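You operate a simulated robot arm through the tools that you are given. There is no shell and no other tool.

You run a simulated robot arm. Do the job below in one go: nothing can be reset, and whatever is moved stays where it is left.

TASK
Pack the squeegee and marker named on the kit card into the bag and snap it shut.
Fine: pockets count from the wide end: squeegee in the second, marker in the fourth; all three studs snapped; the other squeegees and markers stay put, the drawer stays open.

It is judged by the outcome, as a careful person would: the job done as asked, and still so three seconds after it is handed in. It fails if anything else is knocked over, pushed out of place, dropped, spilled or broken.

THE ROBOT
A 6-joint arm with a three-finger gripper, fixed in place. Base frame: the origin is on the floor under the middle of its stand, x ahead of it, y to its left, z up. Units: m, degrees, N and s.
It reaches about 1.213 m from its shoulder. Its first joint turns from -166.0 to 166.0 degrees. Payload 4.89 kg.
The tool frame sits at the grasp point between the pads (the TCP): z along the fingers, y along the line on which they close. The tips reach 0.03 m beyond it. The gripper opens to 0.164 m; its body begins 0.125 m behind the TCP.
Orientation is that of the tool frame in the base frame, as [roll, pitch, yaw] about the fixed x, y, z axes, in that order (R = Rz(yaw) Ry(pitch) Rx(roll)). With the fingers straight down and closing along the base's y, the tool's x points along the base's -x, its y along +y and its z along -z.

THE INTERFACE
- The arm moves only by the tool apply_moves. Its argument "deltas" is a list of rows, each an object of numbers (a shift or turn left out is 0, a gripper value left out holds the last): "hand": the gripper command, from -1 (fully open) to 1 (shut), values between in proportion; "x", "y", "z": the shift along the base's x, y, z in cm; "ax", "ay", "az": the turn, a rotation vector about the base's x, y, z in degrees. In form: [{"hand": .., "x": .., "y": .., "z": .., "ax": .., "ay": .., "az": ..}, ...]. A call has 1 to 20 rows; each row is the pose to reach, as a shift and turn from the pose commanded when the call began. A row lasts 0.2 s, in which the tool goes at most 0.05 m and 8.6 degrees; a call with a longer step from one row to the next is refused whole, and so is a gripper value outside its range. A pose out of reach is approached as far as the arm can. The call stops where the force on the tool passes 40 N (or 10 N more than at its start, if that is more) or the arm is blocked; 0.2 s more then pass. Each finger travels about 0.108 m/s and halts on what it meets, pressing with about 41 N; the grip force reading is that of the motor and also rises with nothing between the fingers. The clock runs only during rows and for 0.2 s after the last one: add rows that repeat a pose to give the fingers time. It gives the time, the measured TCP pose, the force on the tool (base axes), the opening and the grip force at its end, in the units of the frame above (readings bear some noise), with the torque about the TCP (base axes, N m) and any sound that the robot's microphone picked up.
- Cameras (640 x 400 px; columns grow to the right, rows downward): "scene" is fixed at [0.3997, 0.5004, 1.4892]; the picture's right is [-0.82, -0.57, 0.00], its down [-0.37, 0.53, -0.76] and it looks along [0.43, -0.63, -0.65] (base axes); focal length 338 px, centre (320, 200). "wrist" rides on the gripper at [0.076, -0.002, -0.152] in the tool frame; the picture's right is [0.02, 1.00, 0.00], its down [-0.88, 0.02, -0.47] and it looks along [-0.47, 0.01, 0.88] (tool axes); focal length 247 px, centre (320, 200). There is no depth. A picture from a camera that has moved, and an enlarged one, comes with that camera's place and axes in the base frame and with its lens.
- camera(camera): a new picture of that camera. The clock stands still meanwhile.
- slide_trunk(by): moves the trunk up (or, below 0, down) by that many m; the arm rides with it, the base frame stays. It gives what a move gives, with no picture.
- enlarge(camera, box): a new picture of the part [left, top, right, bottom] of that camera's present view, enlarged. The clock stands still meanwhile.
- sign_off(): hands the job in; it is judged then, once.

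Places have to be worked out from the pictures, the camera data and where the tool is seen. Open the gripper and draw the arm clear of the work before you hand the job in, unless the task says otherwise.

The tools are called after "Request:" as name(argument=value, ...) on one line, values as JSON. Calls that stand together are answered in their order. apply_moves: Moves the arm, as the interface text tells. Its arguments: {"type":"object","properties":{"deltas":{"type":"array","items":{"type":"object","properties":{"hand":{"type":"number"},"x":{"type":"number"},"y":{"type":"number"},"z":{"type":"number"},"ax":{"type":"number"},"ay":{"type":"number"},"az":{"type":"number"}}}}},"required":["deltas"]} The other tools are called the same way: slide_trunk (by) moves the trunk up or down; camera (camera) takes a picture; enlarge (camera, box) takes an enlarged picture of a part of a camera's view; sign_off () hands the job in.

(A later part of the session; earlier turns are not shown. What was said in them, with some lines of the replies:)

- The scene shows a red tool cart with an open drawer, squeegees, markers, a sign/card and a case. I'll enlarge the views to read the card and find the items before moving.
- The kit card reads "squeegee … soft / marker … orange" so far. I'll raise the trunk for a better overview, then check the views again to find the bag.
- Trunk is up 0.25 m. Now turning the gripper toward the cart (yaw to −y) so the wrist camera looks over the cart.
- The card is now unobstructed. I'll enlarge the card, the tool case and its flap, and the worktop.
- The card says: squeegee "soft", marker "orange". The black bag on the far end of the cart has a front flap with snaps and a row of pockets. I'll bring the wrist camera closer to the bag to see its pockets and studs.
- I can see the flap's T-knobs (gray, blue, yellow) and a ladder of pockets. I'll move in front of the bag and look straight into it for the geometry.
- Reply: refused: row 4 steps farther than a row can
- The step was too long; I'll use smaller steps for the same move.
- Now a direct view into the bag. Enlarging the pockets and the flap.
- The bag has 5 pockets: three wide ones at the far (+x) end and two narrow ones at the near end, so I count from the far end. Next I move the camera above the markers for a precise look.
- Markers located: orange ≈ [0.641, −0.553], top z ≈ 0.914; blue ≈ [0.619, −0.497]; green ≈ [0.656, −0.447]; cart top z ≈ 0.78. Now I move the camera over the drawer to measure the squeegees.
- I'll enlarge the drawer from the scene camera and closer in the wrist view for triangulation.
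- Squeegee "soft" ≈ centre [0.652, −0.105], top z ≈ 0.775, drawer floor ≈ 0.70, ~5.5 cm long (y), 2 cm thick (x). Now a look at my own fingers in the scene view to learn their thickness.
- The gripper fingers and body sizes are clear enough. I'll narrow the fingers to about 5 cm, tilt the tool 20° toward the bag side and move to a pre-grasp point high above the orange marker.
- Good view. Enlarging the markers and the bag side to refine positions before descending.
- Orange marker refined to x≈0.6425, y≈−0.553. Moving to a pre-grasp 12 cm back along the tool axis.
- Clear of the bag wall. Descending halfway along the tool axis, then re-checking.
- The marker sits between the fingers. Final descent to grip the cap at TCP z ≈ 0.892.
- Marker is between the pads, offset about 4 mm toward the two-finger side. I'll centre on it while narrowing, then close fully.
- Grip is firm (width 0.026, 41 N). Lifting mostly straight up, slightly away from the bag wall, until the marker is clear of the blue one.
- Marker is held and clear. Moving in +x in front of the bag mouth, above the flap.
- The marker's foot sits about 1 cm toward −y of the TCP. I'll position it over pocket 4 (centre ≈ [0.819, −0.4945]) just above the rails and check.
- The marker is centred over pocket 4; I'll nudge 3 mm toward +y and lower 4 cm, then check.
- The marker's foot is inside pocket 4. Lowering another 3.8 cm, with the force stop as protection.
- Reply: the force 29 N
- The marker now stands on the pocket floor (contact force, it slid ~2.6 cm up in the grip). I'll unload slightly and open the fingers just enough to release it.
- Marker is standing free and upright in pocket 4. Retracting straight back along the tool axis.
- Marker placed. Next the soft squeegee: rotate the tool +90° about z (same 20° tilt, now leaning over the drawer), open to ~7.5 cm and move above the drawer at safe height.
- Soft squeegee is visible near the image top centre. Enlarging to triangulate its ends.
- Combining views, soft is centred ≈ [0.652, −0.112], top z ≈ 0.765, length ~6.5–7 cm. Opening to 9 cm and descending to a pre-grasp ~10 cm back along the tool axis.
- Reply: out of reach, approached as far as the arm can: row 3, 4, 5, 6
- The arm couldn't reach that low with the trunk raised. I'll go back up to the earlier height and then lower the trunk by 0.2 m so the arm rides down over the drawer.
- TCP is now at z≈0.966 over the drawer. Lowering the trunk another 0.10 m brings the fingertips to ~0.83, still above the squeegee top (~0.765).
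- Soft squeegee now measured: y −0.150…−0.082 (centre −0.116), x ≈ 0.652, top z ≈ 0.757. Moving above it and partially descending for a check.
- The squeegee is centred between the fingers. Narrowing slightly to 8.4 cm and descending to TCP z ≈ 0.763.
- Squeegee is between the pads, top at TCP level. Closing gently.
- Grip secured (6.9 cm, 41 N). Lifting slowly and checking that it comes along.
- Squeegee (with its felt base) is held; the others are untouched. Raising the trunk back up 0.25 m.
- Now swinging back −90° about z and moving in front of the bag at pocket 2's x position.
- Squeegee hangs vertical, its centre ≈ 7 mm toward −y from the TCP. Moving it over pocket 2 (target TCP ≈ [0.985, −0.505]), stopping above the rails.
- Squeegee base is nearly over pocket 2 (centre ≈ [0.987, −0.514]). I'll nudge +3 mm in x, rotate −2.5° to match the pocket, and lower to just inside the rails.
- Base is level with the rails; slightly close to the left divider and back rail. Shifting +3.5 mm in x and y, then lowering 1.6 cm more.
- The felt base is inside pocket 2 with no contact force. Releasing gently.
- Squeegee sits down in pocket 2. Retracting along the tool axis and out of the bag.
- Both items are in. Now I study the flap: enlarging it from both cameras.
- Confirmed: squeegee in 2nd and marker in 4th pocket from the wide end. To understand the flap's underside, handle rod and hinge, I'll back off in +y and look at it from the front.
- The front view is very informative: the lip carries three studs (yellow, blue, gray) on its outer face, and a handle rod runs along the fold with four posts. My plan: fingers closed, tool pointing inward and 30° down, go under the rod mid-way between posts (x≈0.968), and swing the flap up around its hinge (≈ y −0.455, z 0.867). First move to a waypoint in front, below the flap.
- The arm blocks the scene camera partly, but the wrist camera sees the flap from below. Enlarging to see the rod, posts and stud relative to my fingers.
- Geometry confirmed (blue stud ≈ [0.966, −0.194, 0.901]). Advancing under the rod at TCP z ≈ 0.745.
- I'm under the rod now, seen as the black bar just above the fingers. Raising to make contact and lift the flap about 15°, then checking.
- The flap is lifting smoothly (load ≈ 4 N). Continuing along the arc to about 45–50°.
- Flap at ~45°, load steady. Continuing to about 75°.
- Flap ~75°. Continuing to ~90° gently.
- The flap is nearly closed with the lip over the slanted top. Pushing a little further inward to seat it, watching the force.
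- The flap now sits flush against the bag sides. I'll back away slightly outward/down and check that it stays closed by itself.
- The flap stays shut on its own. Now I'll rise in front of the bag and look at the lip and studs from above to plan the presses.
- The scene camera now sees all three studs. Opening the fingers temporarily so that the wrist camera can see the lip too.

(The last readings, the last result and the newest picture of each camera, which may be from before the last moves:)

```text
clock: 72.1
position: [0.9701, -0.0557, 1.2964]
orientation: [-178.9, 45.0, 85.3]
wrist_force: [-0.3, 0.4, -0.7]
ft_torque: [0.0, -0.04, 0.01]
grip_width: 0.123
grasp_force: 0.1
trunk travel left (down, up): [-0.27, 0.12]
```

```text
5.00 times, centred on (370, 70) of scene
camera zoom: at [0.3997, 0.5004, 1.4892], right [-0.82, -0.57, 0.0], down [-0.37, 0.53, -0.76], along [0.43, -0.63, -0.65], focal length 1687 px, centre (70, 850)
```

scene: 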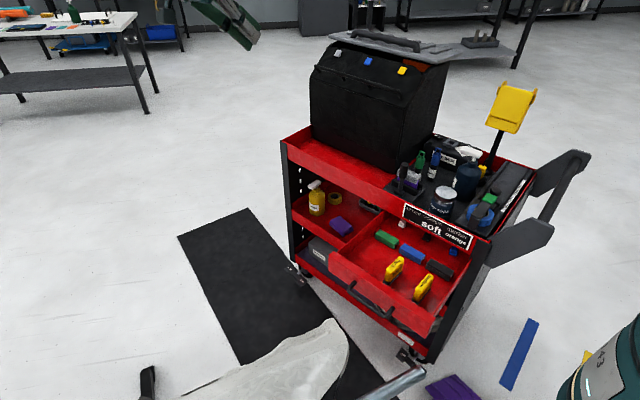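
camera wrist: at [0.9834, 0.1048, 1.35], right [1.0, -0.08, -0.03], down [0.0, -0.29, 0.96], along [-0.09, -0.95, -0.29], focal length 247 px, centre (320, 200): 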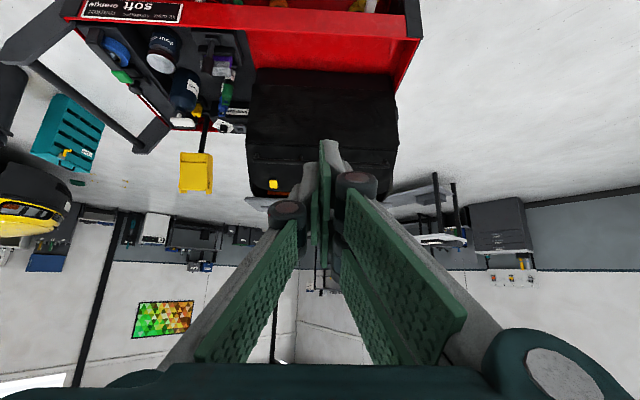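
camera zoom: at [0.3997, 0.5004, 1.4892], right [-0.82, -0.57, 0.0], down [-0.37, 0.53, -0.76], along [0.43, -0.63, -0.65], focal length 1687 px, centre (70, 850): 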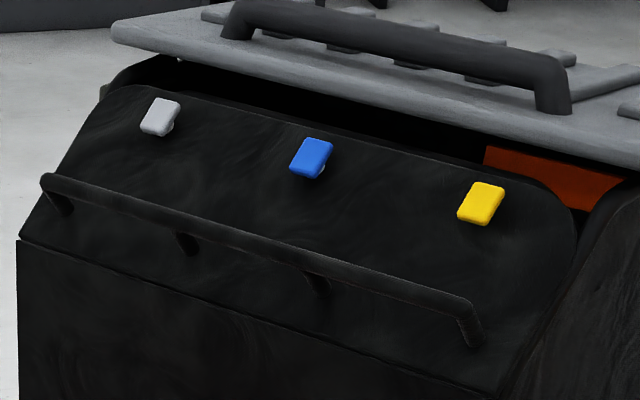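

Stud caps located: yellow ≈ [0.796, −0.528, 1.112], blue ≈ [0.924, −0.544, 1.112], gray ≈ [1.053, −0.559, 1.113]; lip slope ≈ 34°. Closing the fingers, setting the tool normal to the lip (34° tilt) and moving to a pre-press point above the blue stud.

Request:
apply_moves(deltas=[{"hand": 1, "y": -3, "ax": 2, "ay": -0.2}, {"hand": 1, "x": -0.4, "y": -7, "ax": 4, "ay": -0.4}, {"hand": 1, "x": -0.8, "y": -11, "ax": 6, "ay": -0.6}, {"hand": 1, "x": -1.2, "y": -15.5, "ax": 8, "ay": -0.8}, {"hand": 1, "x": -1.6, "y": -20, "ax": 10, "ay": -0.95}, {"hand": 1, "x": -2, "y": -24.5, "z": -0.5, "ax": 10.9, "ay": -1.05}, {"hand": 1, "x": -2.4, "y": -29, "z": -1.5, "ax": 10.9, "ay": -1.05}, {"hand": 1, "x": -2.8, "y": -33, "z": -3, "ax": 10.9, "ay": -1.05}, {"hand": 1, "x": -3.2, "y": -37, "z": -5, "ax": 10.9, "ay": -1.05}, {"hand": 1, "x": -3.6, "y": -40, "z": -6.5, "ax": 10.9, "ay": -1.05}, {"hand": 1, "x": -3.6, "y": -40, "z": -6.5, "ax": 10.9, "ay": -1.05}])

Request:
camera(camera="wrist")

Request:
enlarge(camera="scene", box=[300, 0, 460, 130])

```text
clock: 74.5
position: [0.9335, -0.4588, 1.2295]
orientation: [-178.9, 34.0, 85.1]
wrist_force: [0.4, -1.1, -0.1]
ft_torque: [0.05, 0.03, -0.04]
grip_width: 0.0
grasp_force: 40.5
trunk travel left (down, up): [-0.27, 0.12]
```

```text
taken
camera wrist: at [0.946, -0.3117, 1.3124], right [1.0, -0.08, -0.03], down [-0.01, -0.47, 0.88], along [-0.08, -0.88, -0.47], focal length 247 px, centre (320, 200)
```

wrist: 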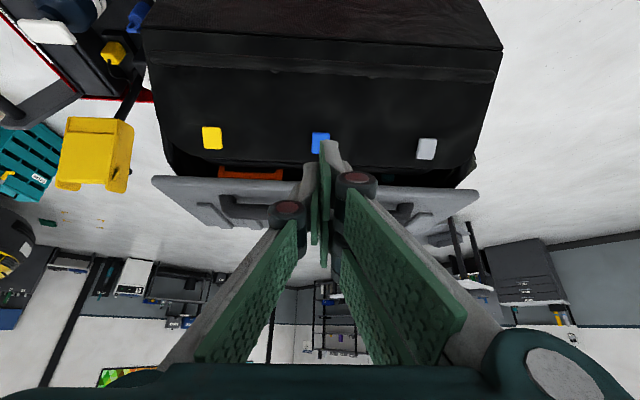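

```text
3.08 times, centred on (380, 65) of scene
camera zoom: at [0.3997, 0.5004, 1.4892], right [-0.82, -0.57, 0.0], down [-0.37, 0.53, -0.76], along [0.43, -0.63, -0.65], focal length 1038 px, centre (135, 615)
```

zoom: 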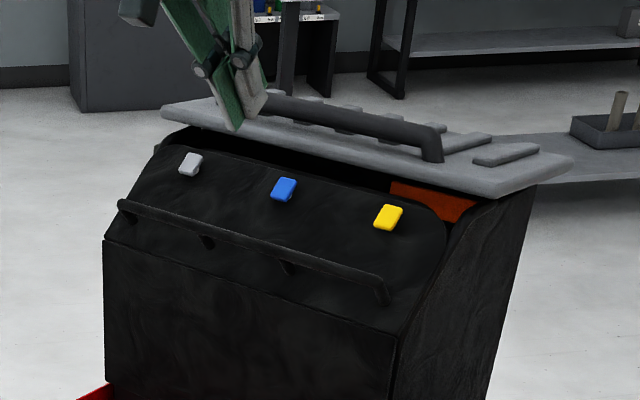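

The tool axis passes through the blue cap. Advancing 9 cm along the axis to just above the stud.

Request:
apply_moves(deltas=[{"x": -0.2, "y": -1.7, "z": -2.5}, {"x": -0.4, "y": -3.3, "z": -5}, {"x": -0.6, "y": -5.0, "z": -7.46}, {"x": -0.6, "y": -5.0, "z": -7.46}])

Request:
enlarge(camera="wrist", box=[240, 60, 400, 200])

Request:
enlarge(camera="scene", box=[310, 10, 430, 110])

```text
clock: 75.5
position: [0.9285, -0.5062, 1.158]
orientation: [-179.0, 33.9, 85.2]
wrist_force: [-0.2, 0.0, -0.1]
ft_torque: [0.01, 0.03, -0.02]
grip_width: 0.0
grasp_force: 40.7
trunk travel left (down, up): [-0.27, 0.12]
```

```text
2.86 times, centred on (320, 130) of wrist
camera zoom: at [0.9419, -0.3584, 1.2389], right [1.0, -0.08, -0.03], down [-0.01, -0.47, 0.88], along [-0.08, -0.88, -0.47], focal length 706 px, centre (320, 400)
```

zoom: 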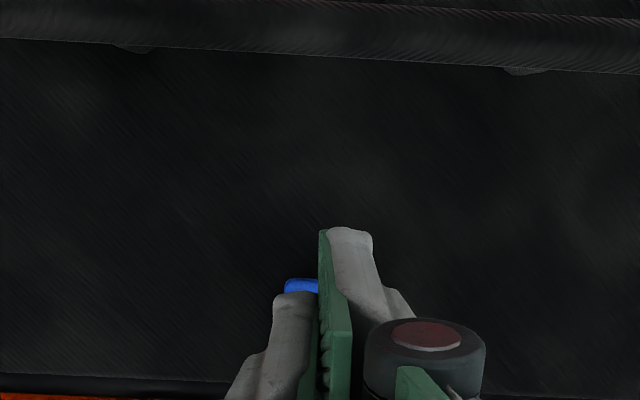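

```text
4.00 times, centred on (370, 60) of scene
camera zoom: at [0.3997, 0.5004, 1.4892], right [-0.82, -0.57, 0.0], down [-0.37, 0.53, -0.76], along [0.43, -0.63, -0.65], focal length 1350 px, centre (120, 760)
```

zoom: 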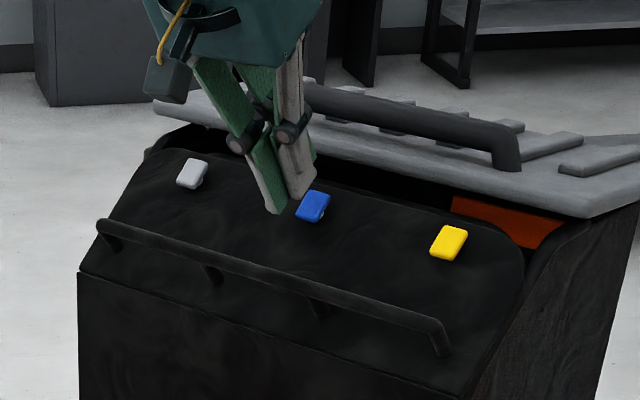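

The thumb tip is lined up with the blue cap, ~2.5 cm away. Pressing along the tool axis in small steps until it snaps or force builds up.

Request:
apply_moves(deltas=[{"x": -0.07, "y": -0.55, "z": -0.83}, {"x": -0.13, "y": -1.1, "z": -1.65}, {"x": -0.17, "y": -1.4, "z": -2.07}, {"x": -0.2, "y": -1.67, "z": -2.49}, {"x": -0.23, "y": -1.95, "z": -2.9}, {"x": -0.27, "y": -2.2, "z": -3.3}, {"x": -0.3, "y": -2.5, "z": -3.7}])

Request:
enlarge(camera="scene", box=[310, 10, 430, 110])

Request:
enlarge(camera="wrist", box=[240, 60, 400, 200])

```text
clock: 76.9
position: [0.9261, -0.5243, 1.1277]
orientation: [-179.1, 34.3, 85.2]
wrist_force: [-3.3, 13.1, 26.0]
ft_torque: [-0.72, 0.07, -0.05]
grip_width: 0.006
grasp_force: 45.6
trunk travel left (down, up): [-0.27, 0.12]
stopped in row 7: the force on the tool passed its limit at 45 N (the readings are from after the stop); the commanded pose is now the measured one
```

```text
4.00 times, centred on (370, 60) of scene
camera zoom: at [0.3997, 0.5004, 1.4892], right [-0.82, -0.57, 0.0], down [-0.37, 0.53, -0.76], along [0.43, -0.63, -0.65], focal length 1350 px, centre (120, 760)
```

zoom: 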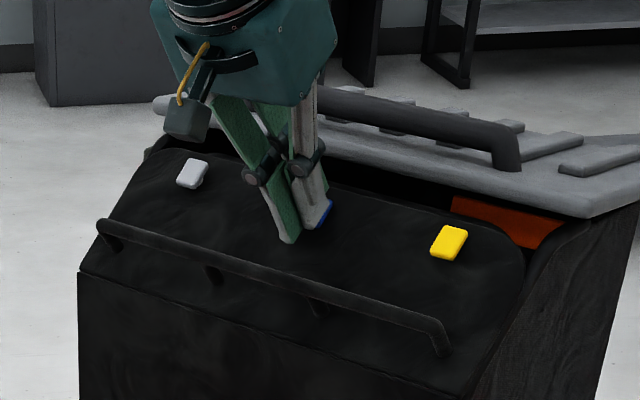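

```text
2.86 times, centred on (320, 130) of wrist
camera zoom: at [0.9366, -0.3765, 1.2104], right [1.0, -0.07, -0.02], down [-0.01, -0.46, 0.89], along [-0.08, -0.88, -0.46], focal length 706 px, centre (320, 400)
```

zoom: 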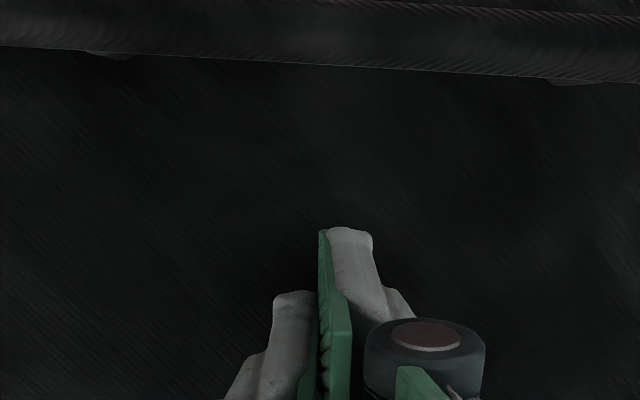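

Force limit reached without a reported click, and the fingers were forced 6 mm apart, so the tip geometry may not be hitting the cap squarely. Backing off 5 cm to inspect.

Request:
apply_moves(deltas=[{"x": 0.1, "y": 0.8, "z": 1.2}, {"x": 0.2, "y": 1.7, "z": 2.5}, {"x": 0.33, "y": 2.8, "z": 4.15}, {"x": 0.6, "y": 5.5, "z": 8.2}, {"x": 0.6, "y": 5.5, "z": 8.2}])

Request:
enlarge(camera="scene", box=[320, 30, 420, 110])

Request:
enlarge(camera="wrist", box=[180, 60, 460, 220])

```text
clock: 78.1
position: [0.9298, -0.4729, 1.2097]
orientation: [-179.2, 34.2, 85.2]
wrist_force: [-0.8, -0.1, 1.0]
ft_torque: [-0.04, -0.08, 0.07]
grip_width: 0.0
grasp_force: 45.1
trunk travel left (down, up): [-0.27, 0.12]
```

```text
5.00 times, centred on (370, 70) of scene
camera zoom: at [0.3997, 0.5004, 1.4892], right [-0.82, -0.57, 0.0], down [-0.37, 0.53, -0.76], along [0.43, -0.63, -0.65], focal length 1687 px, centre (70, 850)
```

zoom: 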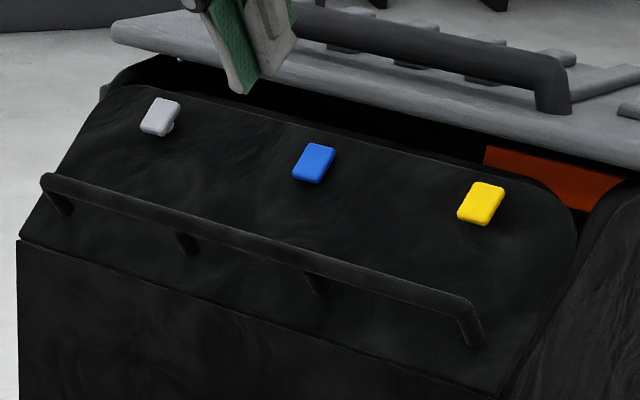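

```text
2.29 times, centred on (320, 140) of wrist
camera zoom: at [0.9424, -0.3235, 1.2921], right [1.0, -0.07, -0.03], down [-0.01, -0.46, 0.89], along [-0.08, -0.88, -0.46], focal length 564 px, centre (320, 337)
```

zoom: 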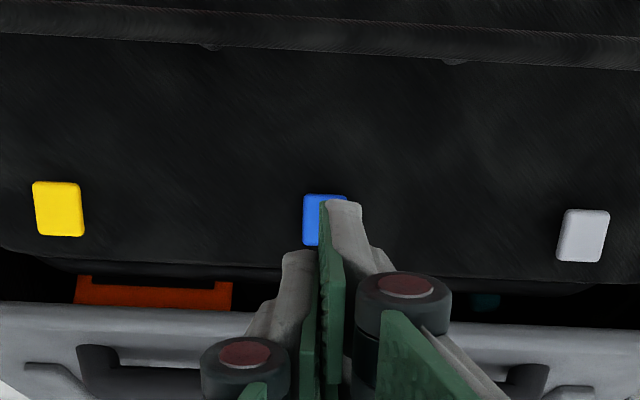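

The blue cap now seems to sit lower and without its white neck showing. Zooming in tightly to compare the three studs.

Request:
enlarge(camera="scene", box=[330, 40, 370, 70])

Request:
enlarge(camera="scene", box=[350, 45, 390, 75])

Request:
enlarge(camera="scene", box=[385, 55, 425, 85])

```text
13.33 times, centred on (350, 55) of scene
camera zoom: at [0.3997, 0.5004, 1.4892], right [-0.82, -0.57, 0.0], down [-0.37, 0.53, -0.76], along [0.43, -0.63, -0.65], focal length 4500 px, centre (-80, 2133)
```

zoom: 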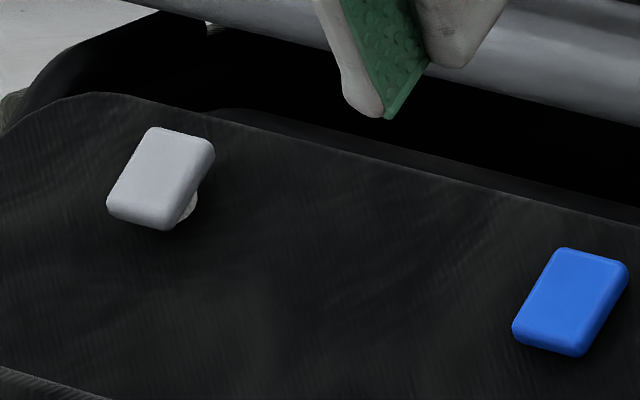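

```text
13.33 times, centred on (370, 60) of scene
camera zoom: at [0.3997, 0.5004, 1.4892], right [-0.82, -0.57, 0.0], down [-0.37, 0.53, -0.76], along [0.43, -0.63, -0.65], focal length 4500 px, centre (-347, 2067)
```

zoom: 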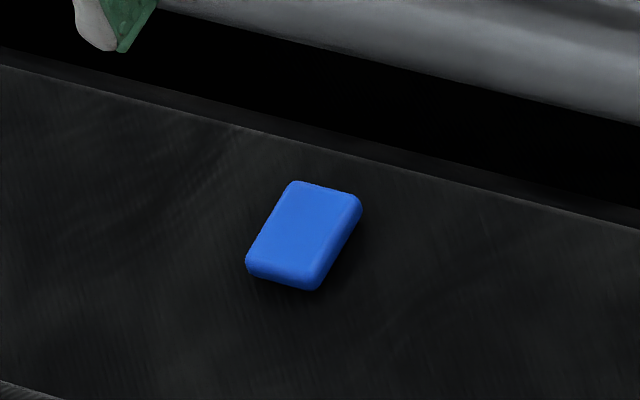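

```text
13.33 times, centred on (405, 70) of scene
camera zoom: at [0.3997, 0.5004, 1.4892], right [-0.82, -0.57, 0.0], down [-0.37, 0.53, -0.76], along [0.43, -0.63, -0.65], focal length 4500 px, centre (-813, 1933)
```

zoom: 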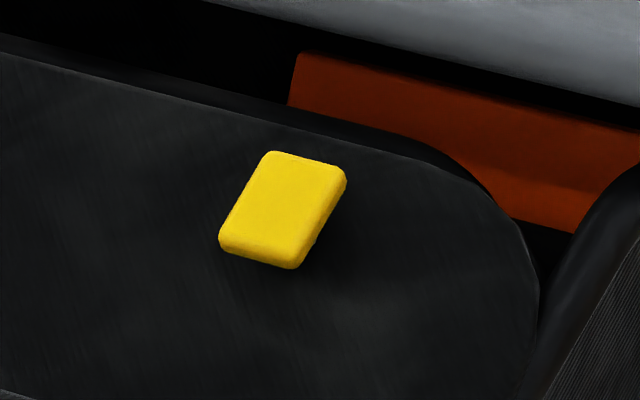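

Blue has sunk flush onto the lip while gray still shows its white neck and the line gray–blue–yellow is no longer straight, so blue went in. Next: gray. Moving sideways to its pre-press point.

Request:
apply_moves(deltas=[{"x": 4, "y": -0.4}, {"x": 8, "y": -0.8}, {"x": 12, "y": -1.3}, {"x": 14.0, "y": -1.6}, {"x": 14.0, "y": -1.6}])

Request:
enlarge(camera="wrist", box=[180, 60, 460, 220])

Request:
enlarge(camera="scene", box=[300, 10, 400, 90])

```text
clock: 79.3
position: [1.0715, -0.4902, 1.2053]
orientation: [-179.0, 34.1, 85.3]
wrist_force: [0.1, 0.1, -1.0]
ft_torque: [-0.02, 0.08, -0.05]
grip_width: 0.0
grasp_force: 45.7
trunk travel left (down, up): [-0.27, 0.12]
```

```text
2.29 times, centred on (320, 140) of wrist
camera zoom: at [1.0831, -0.3412, 1.2884], right [1.0, -0.07, -0.03], down [-0.01, -0.47, 0.89], along [-0.08, -0.88, -0.46], focal length 564 px, centre (320, 337)
```

zoom: 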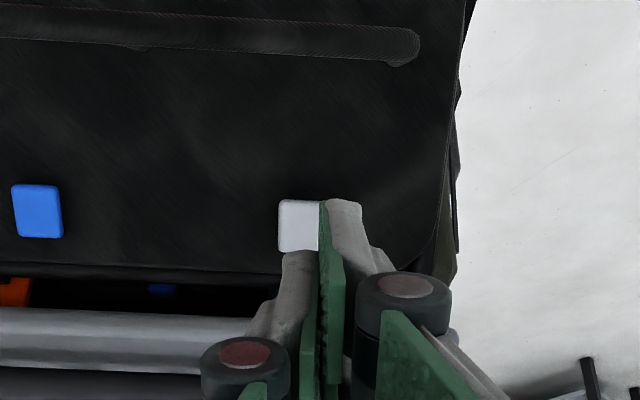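

```text
5.00 times, centred on (350, 50) of scene
camera zoom: at [0.3997, 0.5004, 1.4892], right [-0.82, -0.57, 0.0], down [-0.37, 0.53, -0.76], along [0.43, -0.63, -0.65], focal length 1687 px, centre (170, 950)
```

zoom: 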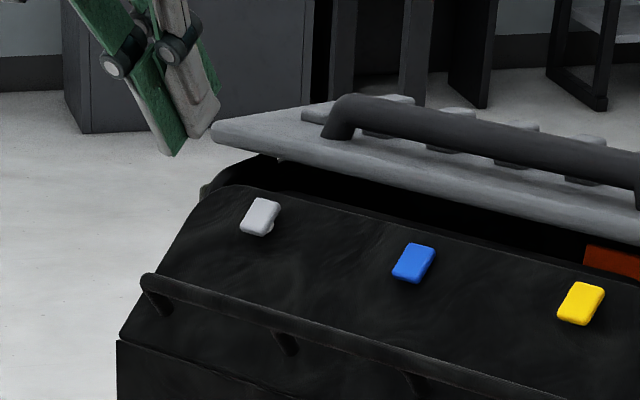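

The thumb is aligned with the gray cap in x; shifting 4 mm toward it and pressing along the axis.

Request:
apply_moves(deltas=[{"x": -0.17, "y": -1.72, "z": -1.85}, {"x": -0.33, "y": -3.11, "z": -3.92}, {"x": -0.47, "y": -4.22, "z": -5.58}, {"x": -0.54, "y": -4.77, "z": -6.41}, {"x": -0.57, "y": -5.05, "z": -6.83}, {"x": -0.6, "y": -5.33, "z": -7.24}, {"x": -0.64, "y": -5.6, "z": -7.66}, {"x": -0.67, "y": -5.88, "z": -8.07}, {"x": -0.7, "y": -6.16, "z": -8.48}])

Request:
enlarge(camera="scene", box=[310, 20, 410, 100])

```text
clock: 81.3
position: [1.0645, -0.5443, 1.1306]
orientation: [-179.1, 34.2, 85.3]
wrist_force: [-5.6, 12.8, 26.7]
ft_torque: [-0.58, 0.16, -0.17]
grip_width: 0.0061
grasp_force: 44.8
trunk travel left (down, up): [-0.27, 0.12]
stopped in row 9: the force on the tool passed its limit at 45 N (the readings are from after the stop); the commanded pose is now the measured one
```

```text
5.00 times, centred on (360, 60) of scene
camera zoom: at [0.3997, 0.5004, 1.4892], right [-0.82, -0.57, 0.0], down [-0.37, 0.53, -0.76], along [0.43, -0.63, -0.65], focal length 1687 px, centre (120, 900)
```

zoom: 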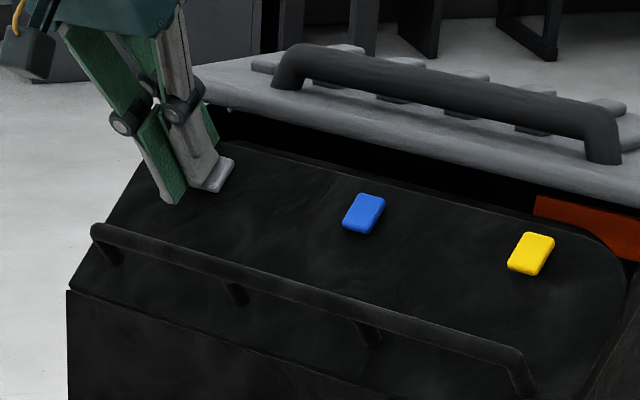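

Same force signature as for blue. Backing off to see whether gray is seated.

Request:
apply_moves(deltas=[{"x": 0.1, "y": 0.8, "z": 1.2}, {"x": 0.2, "y": 1.7, "z": 2.5}, {"x": 0.33, "y": 2.8, "z": 4.15}, {"x": 0.6, "y": 5.0, "z": 7.5}, {"x": 0.6, "y": 5.0, "z": 7.5}])

Request:
enlarge(camera="scene", box=[320, 30, 420, 110])

Request:
enlarge(camera="scene", box=[330, 40, 370, 70])

```text
clock: 82.5
position: [1.0726, -0.4942, 1.2043]
orientation: [-179.1, 34.2, 85.3]
wrist_force: [0.1, 1.0, 0.0]
ft_torque: [-0.06, -0.05, 0.04]
grip_width: 0.0
grasp_force: 45.2
trunk travel left (down, up): [-0.27, 0.12]
```

```text
5.00 times, centred on (370, 70) of scene
camera zoom: at [0.3997, 0.5004, 1.4892], right [-0.82, -0.57, 0.0], down [-0.37, 0.53, -0.76], along [0.43, -0.63, -0.65], focal length 1687 px, centre (70, 850)
```

zoom: 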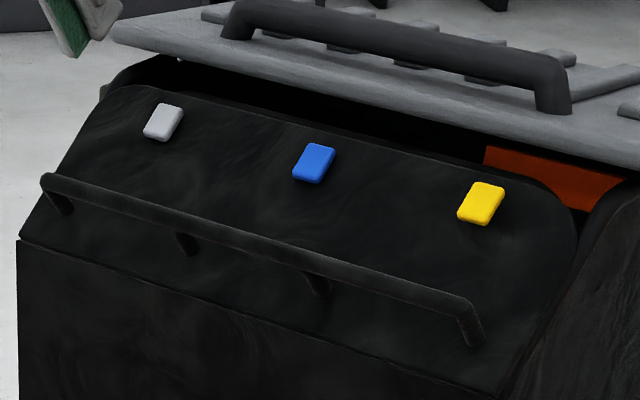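

```text
13.33 times, centred on (350, 55) of scene
camera zoom: at [0.3997, 0.5004, 1.4892], right [-0.82, -0.57, 0.0], down [-0.37, 0.53, -0.76], along [0.43, -0.63, -0.65], focal length 4500 px, centre (-80, 2133)
```

zoom: 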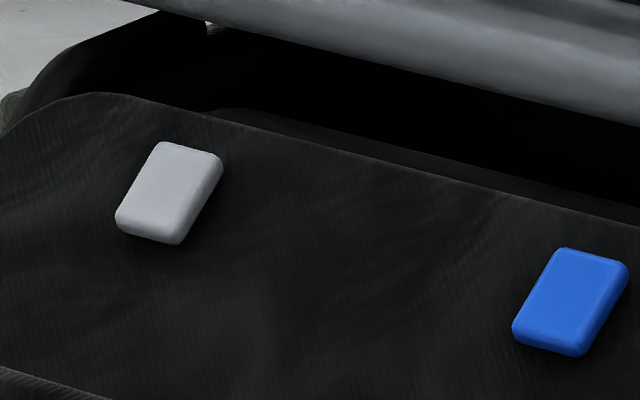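

Gray is seated flush now too. Moving to the yellow stud's pre-press point.

Request:
apply_moves(deltas=[{"x": -4.5, "y": 0.8, "z": 0.5}, {"x": -9, "y": 1.4, "z": 0.5}, {"x": -13.5, "y": 1.9, "z": 0.5}, {"x": -18, "y": 2.4, "z": 0.5}, {"x": -22.5, "y": 2.9, "z": 0.5}, {"x": -25.9, "y": 3.2, "z": 0.2}, {"x": -25.9, "y": 3.2, "z": 0.2}])

Request:
enlarge(camera="wrist", box=[180, 60, 460, 220])

Request:
enlarge(camera="scene", box=[340, 10, 440, 90])

```text
clock: 84.1
position: [0.8116, -0.4626, 1.2056]
orientation: [-179.1, 34.2, 85.3]
wrist_force: [-1.7, 0.8, 1.6]
ft_torque: [0.03, -0.17, 0.09]
grip_width: 0.0
grasp_force: 45.0
trunk travel left (down, up): [-0.27, 0.12]
```

```text
2.29 times, centred on (320, 140) of wrist
camera zoom: at [0.8223, -0.3145, 1.2874], right [1.0, -0.07, -0.02], down [-0.01, -0.46, 0.89], along [-0.08, -0.88, -0.46], focal length 564 px, centre (320, 337)
```

zoom: 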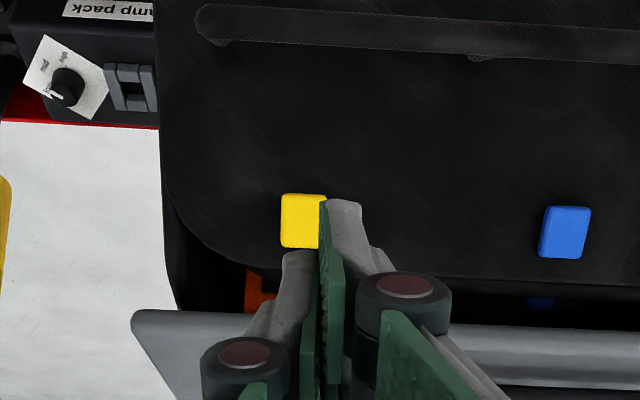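

```text
5.00 times, centred on (390, 50) of scene
camera zoom: at [0.3997, 0.5004, 1.4892], right [-0.82, -0.57, 0.0], down [-0.37, 0.53, -0.76], along [0.43, -0.63, -0.65], focal length 1687 px, centre (-30, 950)
```

zoom: 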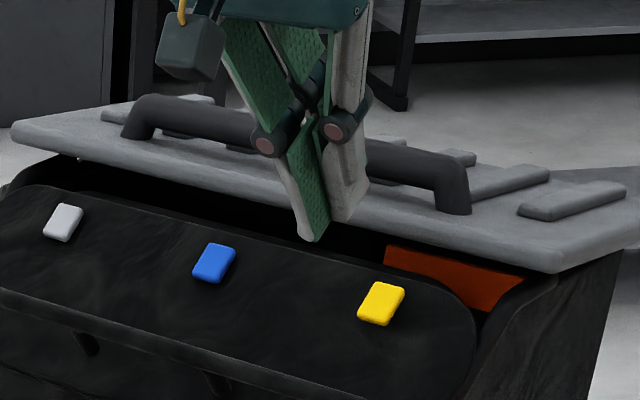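

Yellow is aligned the same way as gray was. Pressing it along the axis.

Request:
apply_moves(deltas=[{"x": -0.07, "y": -1.39, "z": -2.07}, {"x": -0.23, "y": -2.78, "z": -4.14}, {"x": -0.37, "y": -3.89, "z": -5.8}, {"x": -0.44, "y": -4.44, "z": -6.63}, {"x": -0.47, "y": -4.72, "z": -7.05}, {"x": -0.5, "y": -5.0, "z": -7.46}, {"x": -0.54, "y": -5.27, "z": -7.88}, {"x": -0.57, "y": -5.55, "z": -8.29}, {"x": -0.6, "y": -5.83, "z": -8.7}])

Request:
enlarge(camera="scene", box=[340, 20, 440, 100])

```text
clock: 85.6
position: [0.8081, -0.5141, 1.1296]
orientation: [-179.2, 34.2, 85.4]
wrist_force: [0.2, 13.5, 26.8]
ft_torque: [-0.44, 0.14, -0.06]
grip_width: 0.006
grasp_force: 44.6
trunk travel left (down, up): [-0.27, 0.12]
stopped in row 7: the force on the tool passed its limit at 46 N (the readings are from after the stop); the commanded pose is now the measured one
```

```text
5.00 times, centred on (390, 60) of scene
camera zoom: at [0.3997, 0.5004, 1.4892], right [-0.82, -0.57, 0.0], down [-0.37, 0.53, -0.76], along [0.43, -0.63, -0.65], focal length 1687 px, centre (-30, 900)
```

zoom: 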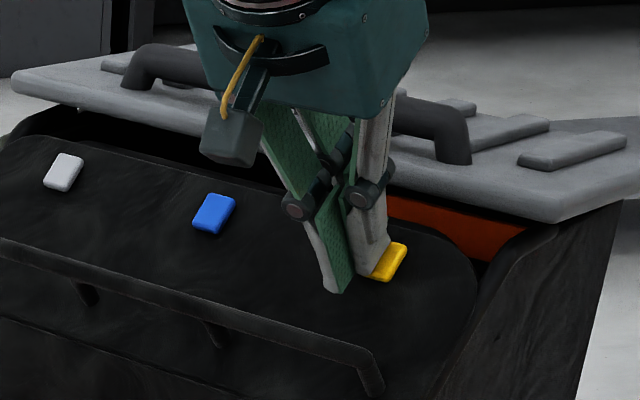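

Same signature again. Backing off to compare all three studs.

Request:
apply_moves(deltas=[{"x": 0.1, "y": 0.8, "z": 1.2}, {"x": 0.2, "y": 1.7, "z": 2.5}, {"x": 0.33, "y": 2.8, "z": 4.15}, {"x": 0.5, "y": 5.0, "z": 7.5}, {"x": 0.5, "y": 9, "z": 9}, {"x": 0.5, "y": 13, "z": 11}, {"x": 0.5, "y": 17, "z": 12}])

Request:
enlarge(camera="scene", box=[320, 30, 420, 110])

Request:
enlarge(camera="scene", box=[385, 55, 425, 85])

Request:
enlarge(camera="scene", box=[290, 20, 450, 180])

```text
clock: 87.2
position: [0.8123, -0.3453, 1.2476]
orientation: [-179.1, 34.1, 85.5]
wrist_force: [0.5, -0.1, 0.1]
ft_torque: [0.09, -0.01, -0.02]
grip_width: 0.0
grasp_force: 45.6
trunk travel left (down, up): [-0.27, 0.12]
```

```text
5.00 times, centred on (370, 70) of scene
camera zoom: at [0.3997, 0.5004, 1.4892], right [-0.82, -0.57, 0.0], down [-0.37, 0.53, -0.76], along [0.43, -0.63, -0.65], focal length 1687 px, centre (70, 850)
```

zoom: 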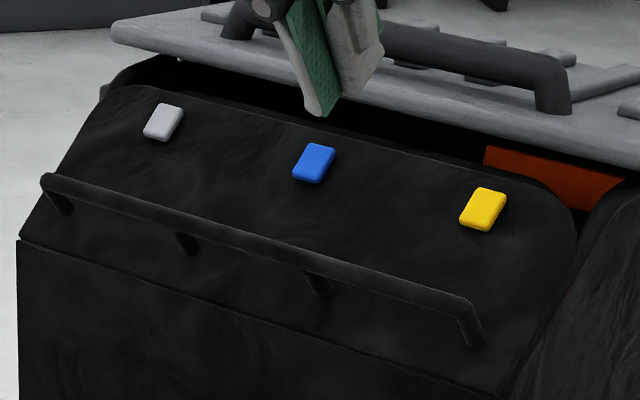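

```text
13.33 times, centred on (405, 70) of scene
camera zoom: at [0.3997, 0.5004, 1.4892], right [-0.82, -0.57, 0.0], down [-0.37, 0.53, -0.76], along [0.43, -0.63, -0.65], focal length 4500 px, centre (-813, 1933)
```

zoom: 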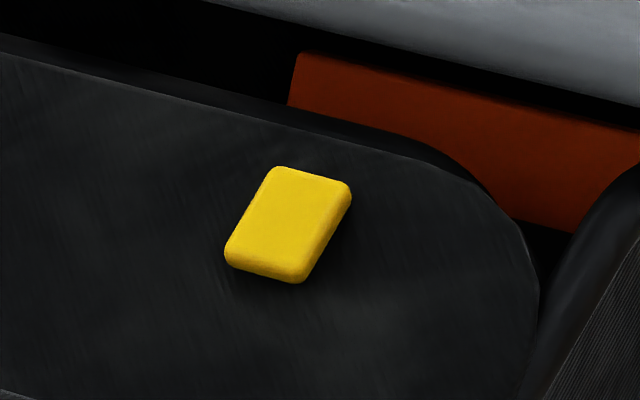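

```text
2.50 times, centred on (370, 100) of scene
camera zoom: at [0.3997, 0.5004, 1.4892], right [-0.82, -0.57, 0.0], down [-0.37, 0.53, -0.76], along [0.43, -0.63, -0.65], focal length 844 px, centre (195, 450)
```

zoom: 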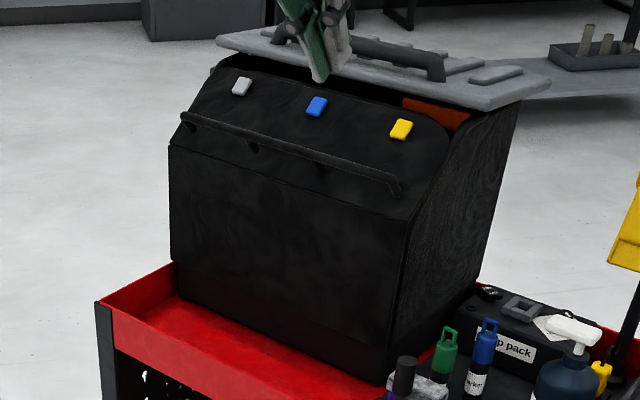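

All three studs are now flush and collinear again, i.e. all pushed in to the same depth. I'll withdraw the arm up and out in front, opening the gripper once clear, then re-inspect everything.

Request:
apply_moves(deltas=[{"y": 4.5, "z": 0.5}, {"y": 9, "z": 1}, {"y": 13.5, "z": 1.5}, {"y": 18, "z": 2}, {"y": 22.5, "z": 2}, {"y": 27, "z": 2}, {"y": 31.5, "z": 2}, {"y": 36, "z": 2}, {"hand": -0.5, "x": -4, "y": 38, "z": 2, "az": 6}, {"hand": -0.5, "x": -8, "y": 40, "z": 2, "az": 12}, {"hand": -0.5, "x": -12, "y": 42, "z": 2, "az": 18}, {"hand": -0.5, "x": -16, "y": 44, "z": 2, "az": 24}, {"hand": -0.5, "x": -20, "y": 44, "z": 2, "az": 30}, {"hand": -0.5, "x": -24, "y": 44, "z": 2, "az": 36}, {"hand": -0.5, "x": -28, "y": 44, "z": 2, "az": 42}])

Request:
camera(camera="scene")

Request:
camera(camera="wrist")

Request:
enlarge(camera="scene", box=[320, 30, 420, 110])

```text
clock: 90.4
position: [0.5338, 0.0947, 1.2672]
orientation: [-179.2, 34.2, 127.5]
wrist_force: [0.8, -0.1, -0.7]
ft_torque: [-0.11, 0.17, -0.14]
grip_width: 0.123
grasp_force: 0.0
trunk travel left (down, up): [-0.27, 0.12]
```

```text
taken
```

scene: 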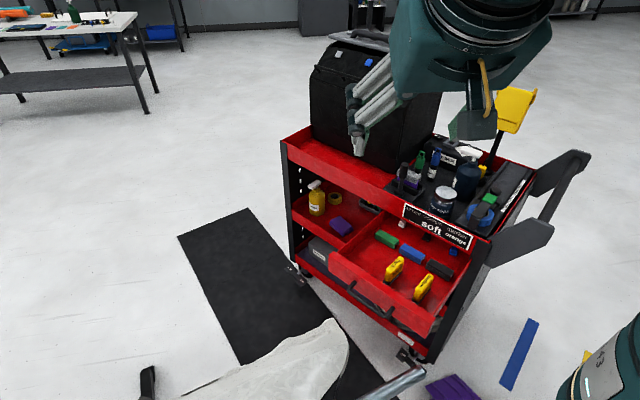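

```text
taken
camera wrist: at [0.4426, 0.2124, 1.3499], right [0.79, 0.62, -0.02], down [0.3, -0.35, 0.89], along [0.54, -0.71, -0.46], focal length 247 px, centre (320, 200)
```

wrist: 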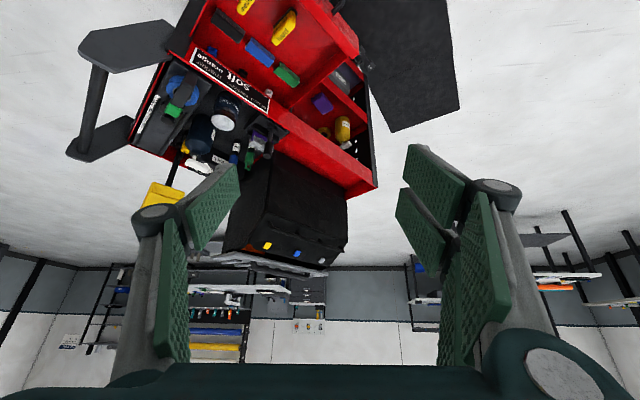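

```text
5.00 times, centred on (370, 70) of scene
camera zoom: at [0.3997, 0.5004, 1.4892], right [-0.82, -0.57, 0.0], down [-0.37, 0.53, -0.76], along [0.43, -0.63, -0.65], focal length 1687 px, centre (70, 850)
```

zoom: 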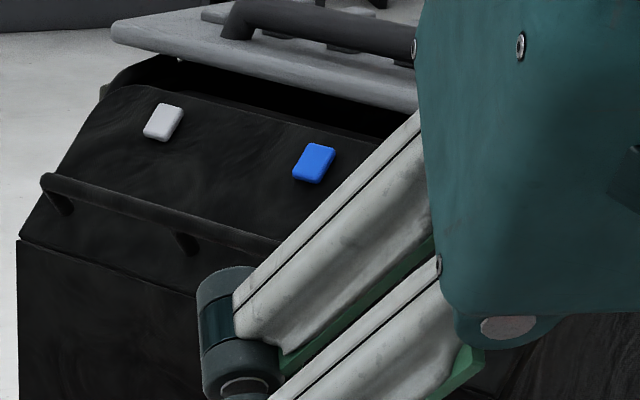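

The arm is clear and the gripper open. A last close look at the bag with the wrist camera and at the worktop and drawer with the scene camera.

Request:
enlarge(camera="wrist", box=[210, 140, 370, 280])

Request:
enlarge(camera="scene", box=[280, 130, 560, 340])

Request:
enlarge(camera="wrist", box=[130, 0, 380, 190])

```text
2.86 times, centred on (290, 210) of wrist
camera zoom: at [0.4426, 0.2124, 1.3499], right [0.79, 0.62, -0.02], down [0.3, -0.35, 0.89], along [0.54, -0.71, -0.46], focal length 706 px, centre (406, 171)
```

zoom: 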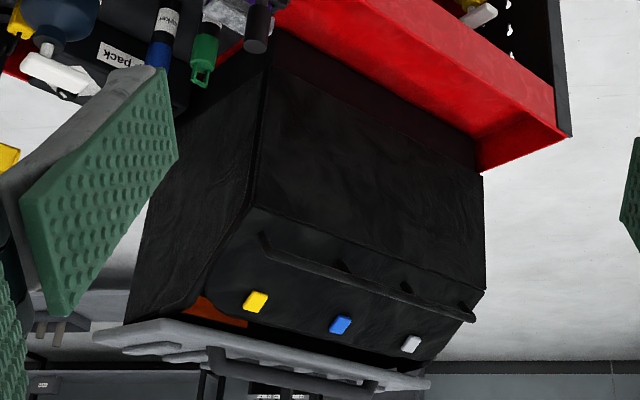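

```text
1.90 times, centred on (420, 235) of scene
camera zoom: at [0.3997, 0.5004, 1.4892], right [-0.82, -0.57, 0.0], down [-0.37, 0.53, -0.76], along [0.43, -0.63, -0.65], focal length 643 px, centre (130, 133)
```

zoom: 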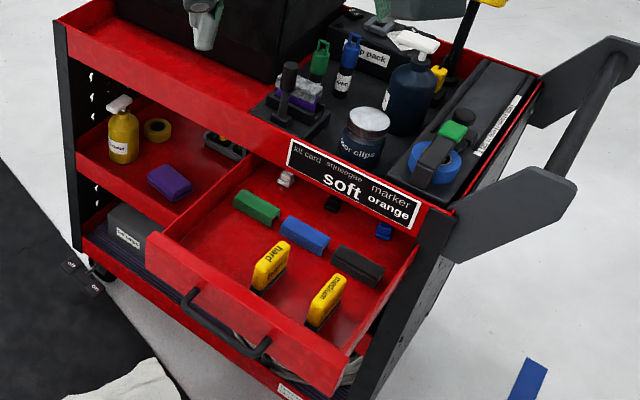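

```text
2.11 times, centred on (255, 95) of wrist
camera zoom: at [0.4426, 0.2124, 1.3499], right [0.79, 0.62, -0.02], down [0.3, -0.35, 0.89], along [0.54, -0.71, -0.46], focal length 520 px, centre (457, 421)
```

zoom: 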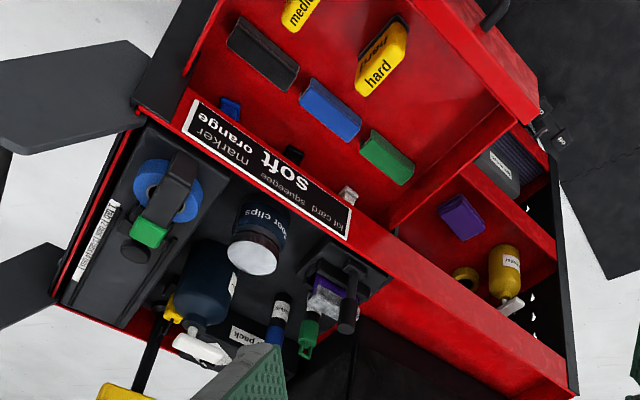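

Everything checks out:
- The bag is closed, and the gray, blue and yellow studs all sit flush.
- The drawer is still open, and the hard and medium squeegees and the blue and green markers are undisturbed.
- The gripper is open and the arm is clear.

Handing the job in.

Request:
sign_off()

```text
The job is handed in.
```

I packed the soft squeegee and the orange marker into the bag, closed the flap and pressed all three studs in, then handed the job in.

- **Packing:** the squeegee is in the second pocket from the wide end and the marker is in the fourth. I took the far end of the cart as the wide end, because its three pockets are clearly wider than the two nearest the robot.
- **Studs:** the gray, blue and yellow studs each sank flush when pressed with about 45 N and stayed down. The microphone reported no click, and I didn't pull on the flap to test the hold, so "snapped" rests on how they look.
- **Everything else:** in the last pictures the other squeegees and markers were where they started and the drawer was still open. Nothing had been knocked over. The gripper is open and the arm is clear of the cart.
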